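You operate a simulated robot arm through the tools that you are given. There is no shell and no other tool. Be economical: measure what you need, move in short steps, check, and stop when the job is done.

Carry out the task below with a simulated robot arm. There is one attempt and no reset: what you move stays moved.

TASK
Turn the depth dial to 5.
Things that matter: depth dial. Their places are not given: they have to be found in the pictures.

It is judged by the outcome, as a careful person would: the job done as asked, and still so three seconds after it is handed in. It fails if anything else is knocked over, pushed out of place, dropped, spilled or broken.

THE ROBOT
A 6-joint arm with a two-finger parallel gripper, fixed in place. Base frame: the origin is at the foot of the arm, x ahead of it, y to its left, z up. Lengths are in m, angles in rad, forces in N, time in s.
Its first joint turns from -1.152 to 1.152 rad. Payload 2.1 kg.
Tool frame: the origin (TCP) lies between the finger pads and is the grasp point; the fingertips stand 0.03 m ahead of it; z points along the fingers, y is the line along which they close. The gripper opens to 0.094 m. The fingers are 0.028 m wide and 0.01 m thick; the gripper's body (0.05 by 0.096 m) begins 0.055 m behind the TCP.
Orientation is that of the tool frame in the base frame, as a unit quaternion [w, x, y, z]. With the fingers straight down and closing along the base's y, the tool's x points along the base's -x, its y along +y and its z along -z.

THE INTERFACE
- The arm moves only by the tool step_arm. Its arguments are lists of equal length, an entry for each row: "angular": the turn, a rotation vector about the base's x, y, z in units of 6 degrees (1.0 is 6 degrees), a list of three; "xyz": the shift along the base's x, y, z in units of 50 mm (1.0 is 50 mm), a list of three; "claw": the gripper command, from -1 (shut) to 1 (fully open), values between in proportion. In form: {"angular": [[rx, ry, rz], ...], "xyz": [[dx, dy, dz], ...], "claw": [claw, ...]}. A call has 1 to 12 rows; each row shifts and turns the commanded pose from where the row before left it. A call with a number of a shift or a turn outside -1 to 1 is refused whole. A row lasts 0.2 s, in which the tool goes at most 0.05 m and 0.15 rad; a call with a longer step from one row to the next is refused whole, and so is a gripper value outside its range. A pose out of reach is approached as far as the arm can. The call stops where the force on the tool passes 40 N (or 10 N more than at its start, if that is more) or the arm is blocked; 0.2 s more then pass. The fingers move at their own pace (about 0.072 m/s each) and stop on an object; they squeeze with about 27 N. The grip force told is the motor's: it shows also when the fingers shut on nothing. Time passes only in rows, and 0.2 s behind the last, so rows that do not move let the fingers close. It gives the time, the measured TCP pose, the force on the tool (base axes), the opening and the grip force at its end, in the units of the frame above (readings bear some noise).
- Cameras (640 x 400 px; columns grow to the right, rows downward): "scene" is fixed at [0.0401, -0.3557, 0.5219]; the picture's right is [0.90, -0.43, 0.00], its down [-0.08, -0.16, -0.98] and it looks along [0.43, 0.89, -0.18] (base axes); focal length 346 px, centre (320, 200). "wrist" rides on the gripper at [-0.037, 0, -0.058] in the tool frame; the picture's right is [0.00, -1.00, 0.00], its down [0.97, 0.00, -0.24] and it looks along [0.24, 0.00, 0.97] (tool axes); focal length 218 px, centre (320, 200).
- camera(camera): a new picture of that camera. No time passes.
- pixel_to_xyz(camera, pixels): for up to 12 pixels [column, row] of the newest picture of that camera ("zoom" is the newest enlarged one), the place [x, y, z] in the base frame of the surface seen there, good to about 0.002 m. No time passes.
- enlarge(camera, box): a new picture of the part [left, top, right, bottom] of that camera's present view, enlarged. No time passes.
- close_job(): hands the job in; it is judged then, once.

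Work in short steps. Measure before you move; look again where a grasp or a placing could have gone wrong, and mend it. You have 60 turns and 20 pictures in all, the two below and enlarged ones among them. Open the gripper and draw the arm clear of the work before you hand the job in, unless the task says otherwise; then end with one line.

The tools are called after "Request:" as name(argument=value, ...) on one line, values as JSON. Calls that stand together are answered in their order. step_arm: Moves the arm, as the interface text tells. Its arguments: {"type":"object","properties":{"angular":{"type":"array","items":{"type":"array","items":{"type":"number"}}},"xyz":{"type":"array","items":{"type":"array","items":{"type":"number"}}},"claw":{"type":"array","items":{"type":"number"}}},"required":["angular","xyz","claw"]} The other tools are called the same way: camera (camera) takes a picture; pixel_to_xyz (camera, pixels) gives the place of the surface under pixels of a picture; enlarge (camera, box) takes an enlarged picture of a part of a camera's view; close_job () hands the job in.

At the start:

```text
time: 0.0
ee_pos: [0.2846, -0.013, 0.4451]
tool_rot: [0.002, 0.001, 1.0, 0.0]
ft_force: [-1.3, -0.2, -0.2]
width: 0.0941
finger_force: 0.1
```

scene: 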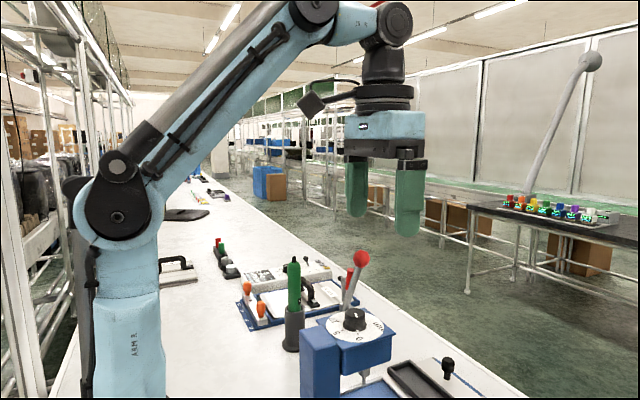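
wrist: 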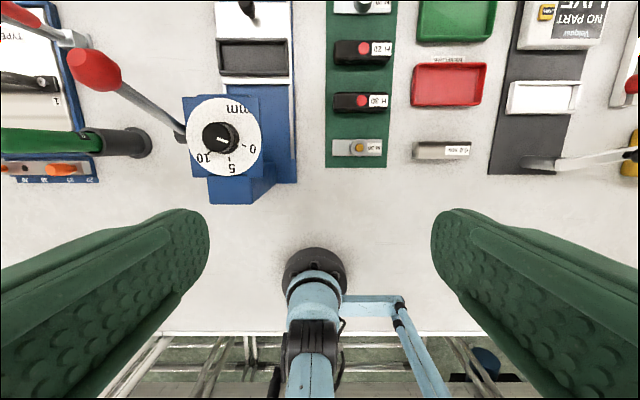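

The dial sits around wrist pixel (222,137) and scene pixel (355,322). I enlarge both views to read the scale and the pointer.

Request:
enlarge(camera="wrist", box=[160, 80, 304, 210])

Request:
enlarge(camera="scene", box=[280, 240, 440, 400])

Request:
pixel_to_xyz(camera="wrist", pixels=[[220, 137], [245, 115], [195, 125], [230, 168], [205, 157], [253, 148], [105, 70], [180, 130], [240, 195], [290, 100], [185, 100], [120, 140]])

```text
3.08 times, centred on (232, 145) of wrist
```

zoom: 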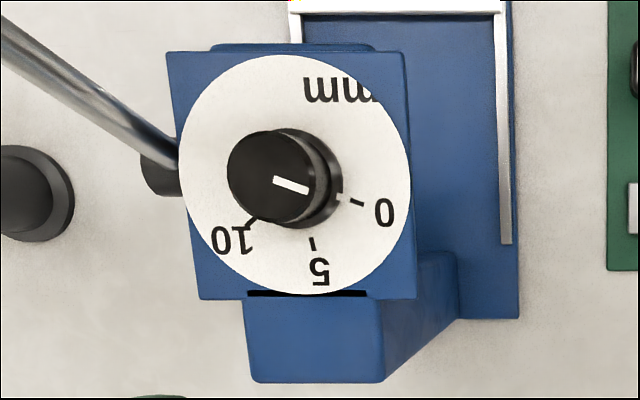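

```text
2.50 times, centred on (360, 320) of scene
```

zoom: 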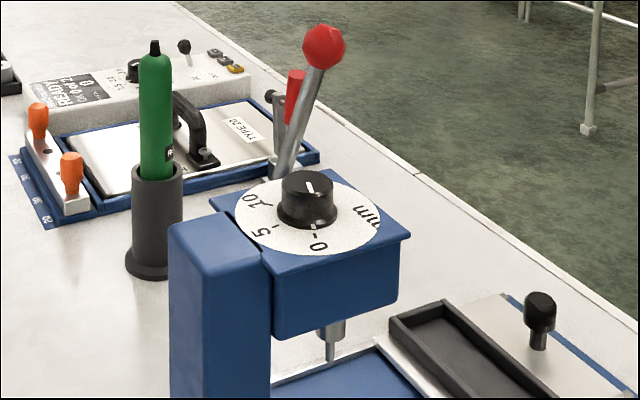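

```text
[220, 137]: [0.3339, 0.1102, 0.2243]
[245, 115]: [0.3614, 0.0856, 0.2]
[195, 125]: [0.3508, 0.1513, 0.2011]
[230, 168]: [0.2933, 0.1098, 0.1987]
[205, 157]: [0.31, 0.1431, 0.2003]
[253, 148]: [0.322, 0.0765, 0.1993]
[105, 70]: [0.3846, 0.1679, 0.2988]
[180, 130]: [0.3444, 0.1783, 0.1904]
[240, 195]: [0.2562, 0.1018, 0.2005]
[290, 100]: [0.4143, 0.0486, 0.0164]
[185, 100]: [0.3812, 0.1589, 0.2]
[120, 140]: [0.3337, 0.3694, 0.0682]
```

Both views put the dial at about z=0.20–0.224, which doesn't fit a work surface at 0.215. I check the knob and bench heights from the scene camera.

Request:
pixel_to_xyz(camera="scene", pixels=[[355, 314], [358, 287], [343, 322], [361, 251], [340, 332], [292, 262], [200, 300], [230, 360], [345, 290], [370, 330], [320, 350], [470, 340]])

Request:
pixel_to_xyz(camera="wrist", pixels=[[300, 220], [100, 250], [213, 137], [227, 141], [207, 137], [220, 122], [220, 150], [233, 138], [222, 139], [230, 140], [215, 125], [240, 250]])

```text
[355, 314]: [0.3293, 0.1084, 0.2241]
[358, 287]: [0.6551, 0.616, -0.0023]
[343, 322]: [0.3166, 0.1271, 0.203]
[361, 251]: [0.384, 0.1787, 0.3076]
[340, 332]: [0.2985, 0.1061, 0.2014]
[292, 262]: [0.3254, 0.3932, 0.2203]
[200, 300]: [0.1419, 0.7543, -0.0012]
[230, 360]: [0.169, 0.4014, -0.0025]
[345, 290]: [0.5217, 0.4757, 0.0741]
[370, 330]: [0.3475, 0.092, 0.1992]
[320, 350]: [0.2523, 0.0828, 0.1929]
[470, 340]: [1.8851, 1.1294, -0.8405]
```

```text
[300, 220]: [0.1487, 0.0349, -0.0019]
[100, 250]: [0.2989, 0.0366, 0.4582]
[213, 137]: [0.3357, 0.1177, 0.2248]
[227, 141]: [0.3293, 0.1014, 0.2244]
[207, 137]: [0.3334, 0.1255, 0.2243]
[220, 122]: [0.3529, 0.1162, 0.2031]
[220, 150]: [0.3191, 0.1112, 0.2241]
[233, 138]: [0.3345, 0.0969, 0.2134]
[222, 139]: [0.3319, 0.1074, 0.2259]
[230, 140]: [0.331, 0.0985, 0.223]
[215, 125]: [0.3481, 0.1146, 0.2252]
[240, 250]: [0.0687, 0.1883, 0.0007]
```

The bench is at z≈0. The knob is about 36 mm wide, centred near (0.333, 0.114), top at z=0.2245, base about 0.202. The red lever ball is near (0.385, 0.18, 0.30), so I move above the knob at z=0.36, well clear of it, with the gripper partly closed.

Request:
step_arm(angular=[[0, 0, 0], [0, 0, 0], [0, 0, 0], [0, 0, 0], [0, 0, 0]], xyz=[[0.24, 0.635, -0.425], [0.24, 0.635, -0.425], [0.24, 0.635, -0.425], [0.24, 0.635, -0.425], [0, 0, 0]], claw=[0.17, 0.17, 0.17, 0.17, 0.17])

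Request:
enlarge(camera="wrist", box=[220, 120, 420, 245])

```text
time: 1.2
ee_pos: [0.3327, 0.1161, 0.3588]
tool_rot: [0.002, 0.0, 1.0, 0.0]
ft_force: [0.4, -1.1, -0.8]
width: 0.0547
finger_force: 0.0
```

```text
3.20 times, centred on (320, 182) of wrist
```

zoom: 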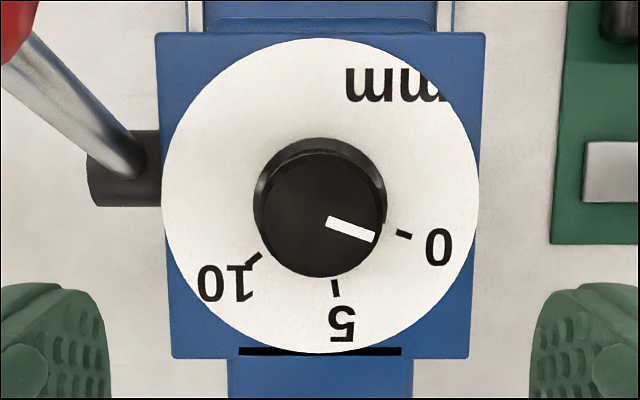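

Now the view is nearly from above. I measure the ticks, the pointer line ends and the knob edges.

Request:
pixel_to_xyz(camera="zoom", pixels=[[404, 234], [336, 288], [255, 258], [329, 221], [372, 237], [264, 214], [376, 214], [320, 160], [320, 270], [165, 195], [476, 195], [320, 45]])

Request:
pixel_to_xyz(camera="zoom", pixels=[[320, 349], [320, 195], [398, 232], [411, 237], [334, 281], [338, 296], [261, 253], [247, 264]])

```text
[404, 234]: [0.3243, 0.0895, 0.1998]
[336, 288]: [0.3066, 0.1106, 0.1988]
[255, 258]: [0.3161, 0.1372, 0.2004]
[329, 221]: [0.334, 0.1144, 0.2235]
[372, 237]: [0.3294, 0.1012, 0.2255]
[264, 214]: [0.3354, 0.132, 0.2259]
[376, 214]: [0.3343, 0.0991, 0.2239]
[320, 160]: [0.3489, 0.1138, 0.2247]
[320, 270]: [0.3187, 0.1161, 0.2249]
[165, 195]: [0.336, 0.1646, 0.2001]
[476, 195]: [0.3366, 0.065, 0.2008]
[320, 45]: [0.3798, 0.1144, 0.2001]
```

```text
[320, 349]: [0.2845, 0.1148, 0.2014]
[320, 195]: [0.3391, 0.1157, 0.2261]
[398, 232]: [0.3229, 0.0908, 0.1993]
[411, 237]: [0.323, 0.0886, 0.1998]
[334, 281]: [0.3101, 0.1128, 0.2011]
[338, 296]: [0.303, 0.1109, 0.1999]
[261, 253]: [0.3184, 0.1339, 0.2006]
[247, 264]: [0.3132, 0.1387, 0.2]
```

Rectified for the camera tilt, the ticks lie 0 at 20°, 5 at 80° and 10 at 140° clockwise, and the pointer is at 20°, which is 0. The knob needs 60° clockwise seen from above (−z). The tool is already centred over it, so I go down 0.119 m, leaving the tips at about z=0.21.

Request:
step_arm(angular=[[0, 0, 0], [0, 0, 0], [0, 0, 0], [0, 0, 0], [0, 0, 0], [0, 0, 0]], xyz=[[0, 0, -0.5], [0, 0, -0.5], [0, 0, -0.5], [0, 0, -0.5], [0, 0, -0.38], [0, 0, 0]], claw=[0.17, 0.17, 0.17, 0.17, 0.17, 0.17])

Request:
camera(camera="scene")

```text
time: 2.6
ee_pos: [0.3337, 0.1136, 0.2413]
tool_rot: [0.002, 0.0, 1.0, 0.0]
ft_force: [-0.1, -0.4, 0.7]
width: 0.055
finger_force: 0.0
```

```text
14 pictures are left
```

scene: 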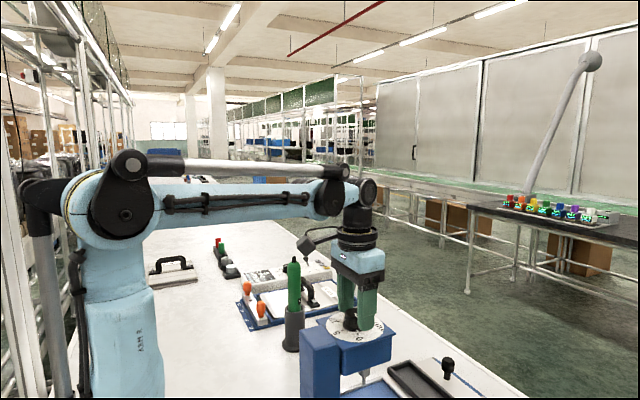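

The fingers straddle the knob. An attachment shows left of the gripper at about (310,246), so I check where it is relative to the lever before turning.

Request:
pixel_to_xyz(camera="scene", pixels=[[306, 246], [312, 252], [330, 240], [330, 228], [345, 250], [300, 238], [362, 262], [345, 280], [378, 290]])

Request:
enlarge(camera="scene", box=[280, 200, 440, 360])

Request:
camera(camera="wrist")

```text
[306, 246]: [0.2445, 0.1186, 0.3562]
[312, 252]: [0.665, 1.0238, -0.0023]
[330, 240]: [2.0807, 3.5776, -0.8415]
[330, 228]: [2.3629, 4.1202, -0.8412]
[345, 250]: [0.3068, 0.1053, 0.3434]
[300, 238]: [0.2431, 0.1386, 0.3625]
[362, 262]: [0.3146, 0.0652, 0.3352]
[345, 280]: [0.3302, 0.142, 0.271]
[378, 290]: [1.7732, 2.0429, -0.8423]
```

```text
2.50 times, centred on (360, 280) of scene
```

zoom: 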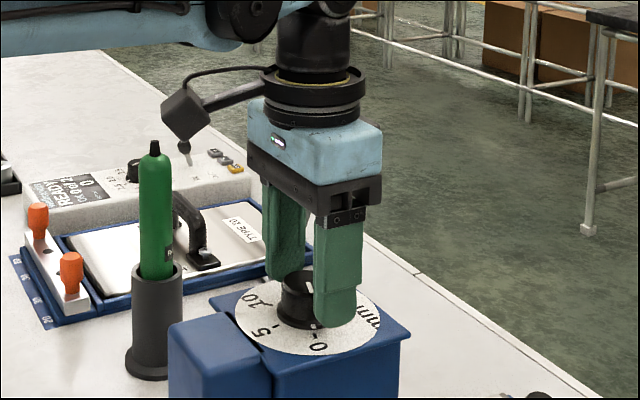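

```text
12 pictures are left
```

wrist: 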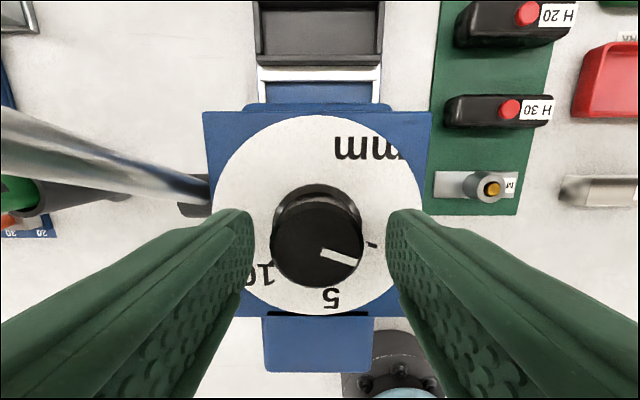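

The attachment is at z≈0.35 on the −x side and swings clear of the lever ball. I nudge y by +2 mm and close on the knob.

Request:
step_arm(angular=[[0, 0, 0], [0, 0, 0], [0, 0, 0], [0, 0, 0]], xyz=[[0, 0.04, 0], [0, 0, 0], [0, 0, 0], [0, 0, 0]], claw=[0.17, -1, -1, -1])

```text
time: 3.6
ee_pos: [0.3339, 0.1147, 0.2398]
tool_rot: [0.002, 0.001, 1.0, -0.001]
ft_force: [-0.8, -12.1, -4.1]
width: 0.0356
finger_force: 45.2
```

The knob is gripped at 35.6 mm with a −12 N side force, so I ease y back about 1.5 mm and turn the first 30° clockwise.

Request:
step_arm(angular=[[0, 0, 0], [0, 0, -1], [0, 0, -1], [0, 0, -1], [0, 0, -1], [0, 0, -1], [0, 0, 0]], xyz=[[0, -0.03, 0], [0, 0, 0], [0, 0, 0], [0, 0, 0], [0, 0, 0], [0, 0, 0], [0, 0, 0]], claw=[-1, -1, -1, -1, -1, -1, -1])

Request:
camera(camera="wrist")

```text
time: 5.2
ee_pos: [0.3344, 0.1144, 0.2404]
tool_rot: [0.001, 0.26, 0.966, 0.0]
ft_force: [-1.3, 8.7, -21.2]
width: 0.0356
finger_force: 45.4
```

```text
11 pictures are left
```

wrist: 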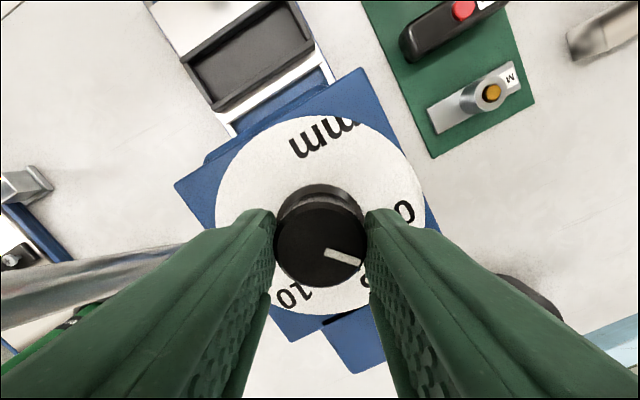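

The pointer has kept its place between the fingers, so the knob turned 30° without slipping. I relieve the vertical load slightly and turn the remaining 30°.

Request:
step_arm(angular=[[0, 0, 0], [0, 0, -1], [0, 0, -1], [0, 0, -1], [0, 0, -1], [0, 0, -1], [0, 0, 0]], xyz=[[0, 0.01, -0.015], [0, 0, 0], [0, 0, 0], [0, 0, 0], [0, 0, 0], [0, 0, 0], [0, 0, 0]], claw=[-1, -1, -1, -1, -1, -1, -1])

Request:
camera(camera="wrist")

```text
time: 6.8
ee_pos: [0.3339, 0.115, 0.2413]
tool_rot: [0.001, 0.501, 0.865, -0.001]
ft_force: [-11.7, 5.3, 28.8]
width: 0.0355
finger_force: 44.7
```

```text
10 pictures are left
```

wrist: 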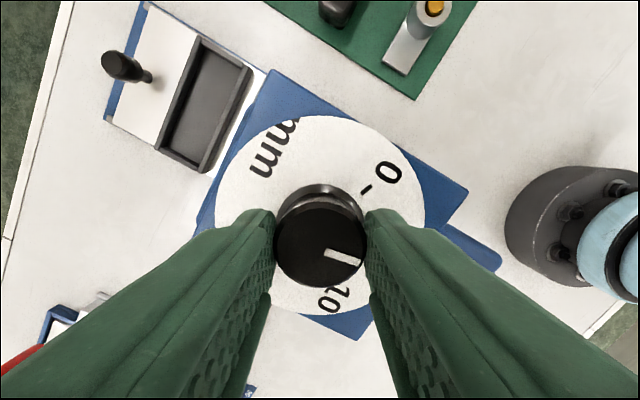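

The tool has turned 60.1° and the pointer is still fixed relative to the fingers. I release to a modest opening, rise straight up and check.

Request:
step_arm(angular=[[0, 0, 0], [0, 0, 0], [0, 0, 0], [0, 0, 0], [0, 0, 0], [0, 0, 0], [0, 0, 0], [0, 0, 0]], xyz=[[0, 0, 0], [0, 0, 0], [0, 0, 0.3], [0, 0, 0.5], [0, 0, 0.5], [0, 0, 0.6], [0, 0, 0.5], [0, 0, 0]], claw=[0.17, 0.17, 0.17, 0.17, 0.17, 0.17, 0.17, 0.17])

Request:
enlarge(camera="wrist", box=[220, 120, 420, 245])

```text
time: 8.6
ee_pos: [0.3336, 0.1148, 0.3602]
tool_rot: [0.002, 0.5, 0.866, -0.001]
ft_force: [-0.3, 0.6, -1.0]
width: 0.0549
finger_force: 0.1
```

```text
3.20 times, centred on (320, 182) of wrist
```

zoom: 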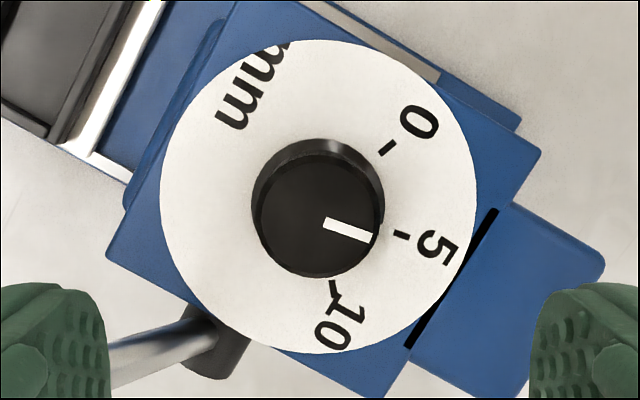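

The pointer now lines up with the 5 tick at (400,235), the same geometry as it had at 0 earlier. I rise, draw back clear and open the gripper.

Request:
step_arm(angular=[[0, 0, 0], [0, 0, 0], [0, 0, 1], [0, 0, 1], [0, 0, 1], [0, 0, 1], [0, 0, 1], [0, 0, 0]], xyz=[[0, 0, 0.7], [0, 0, 0.7], [-0.2, -0.5, 0.2], [-0.2, -0.5, 0], [-0.2, -0.5, 0], [-0.2, -0.5, 0], [-0.2, -0.5, 0], [0, 0, 0]], claw=[0.17, 0.17, 0.17, 0.17, 0.5, 1, 1, 1])

Request:
enlarge(camera="scene", box=[280, 240, 440, 400])

```text
time: 10.4
ee_pos: [0.2831, -0.0105, 0.4406]
tool_rot: [0.002, 0.259, 0.966, 0.0]
ft_force: [0.8, 0.5, -0.7]
width: 0.0942
finger_force: 0.0
```

```text
2.50 times, centred on (360, 320) of scene
```

zoom: 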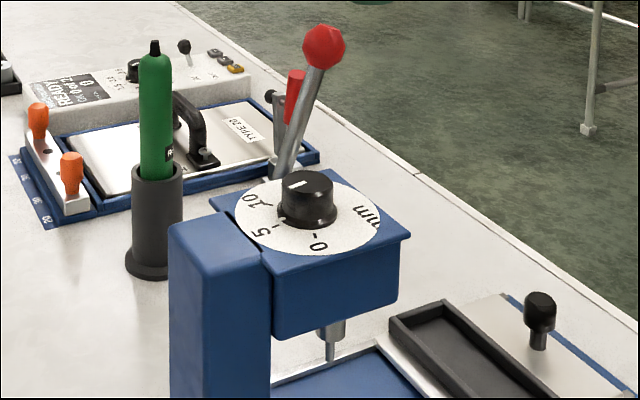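

The scene view agrees: the pointer faces the 5 tick, and the lever and everything around it are where they were. The arm is clear, so I hand in.

Request:
close_job()

```text
The job is handed in.
```

The depth dial was turned 60° clockwise from 0 and its pointer now lines up with the 5 mark; the gripper is open, the arm is clear, and nothing else appears to have moved.
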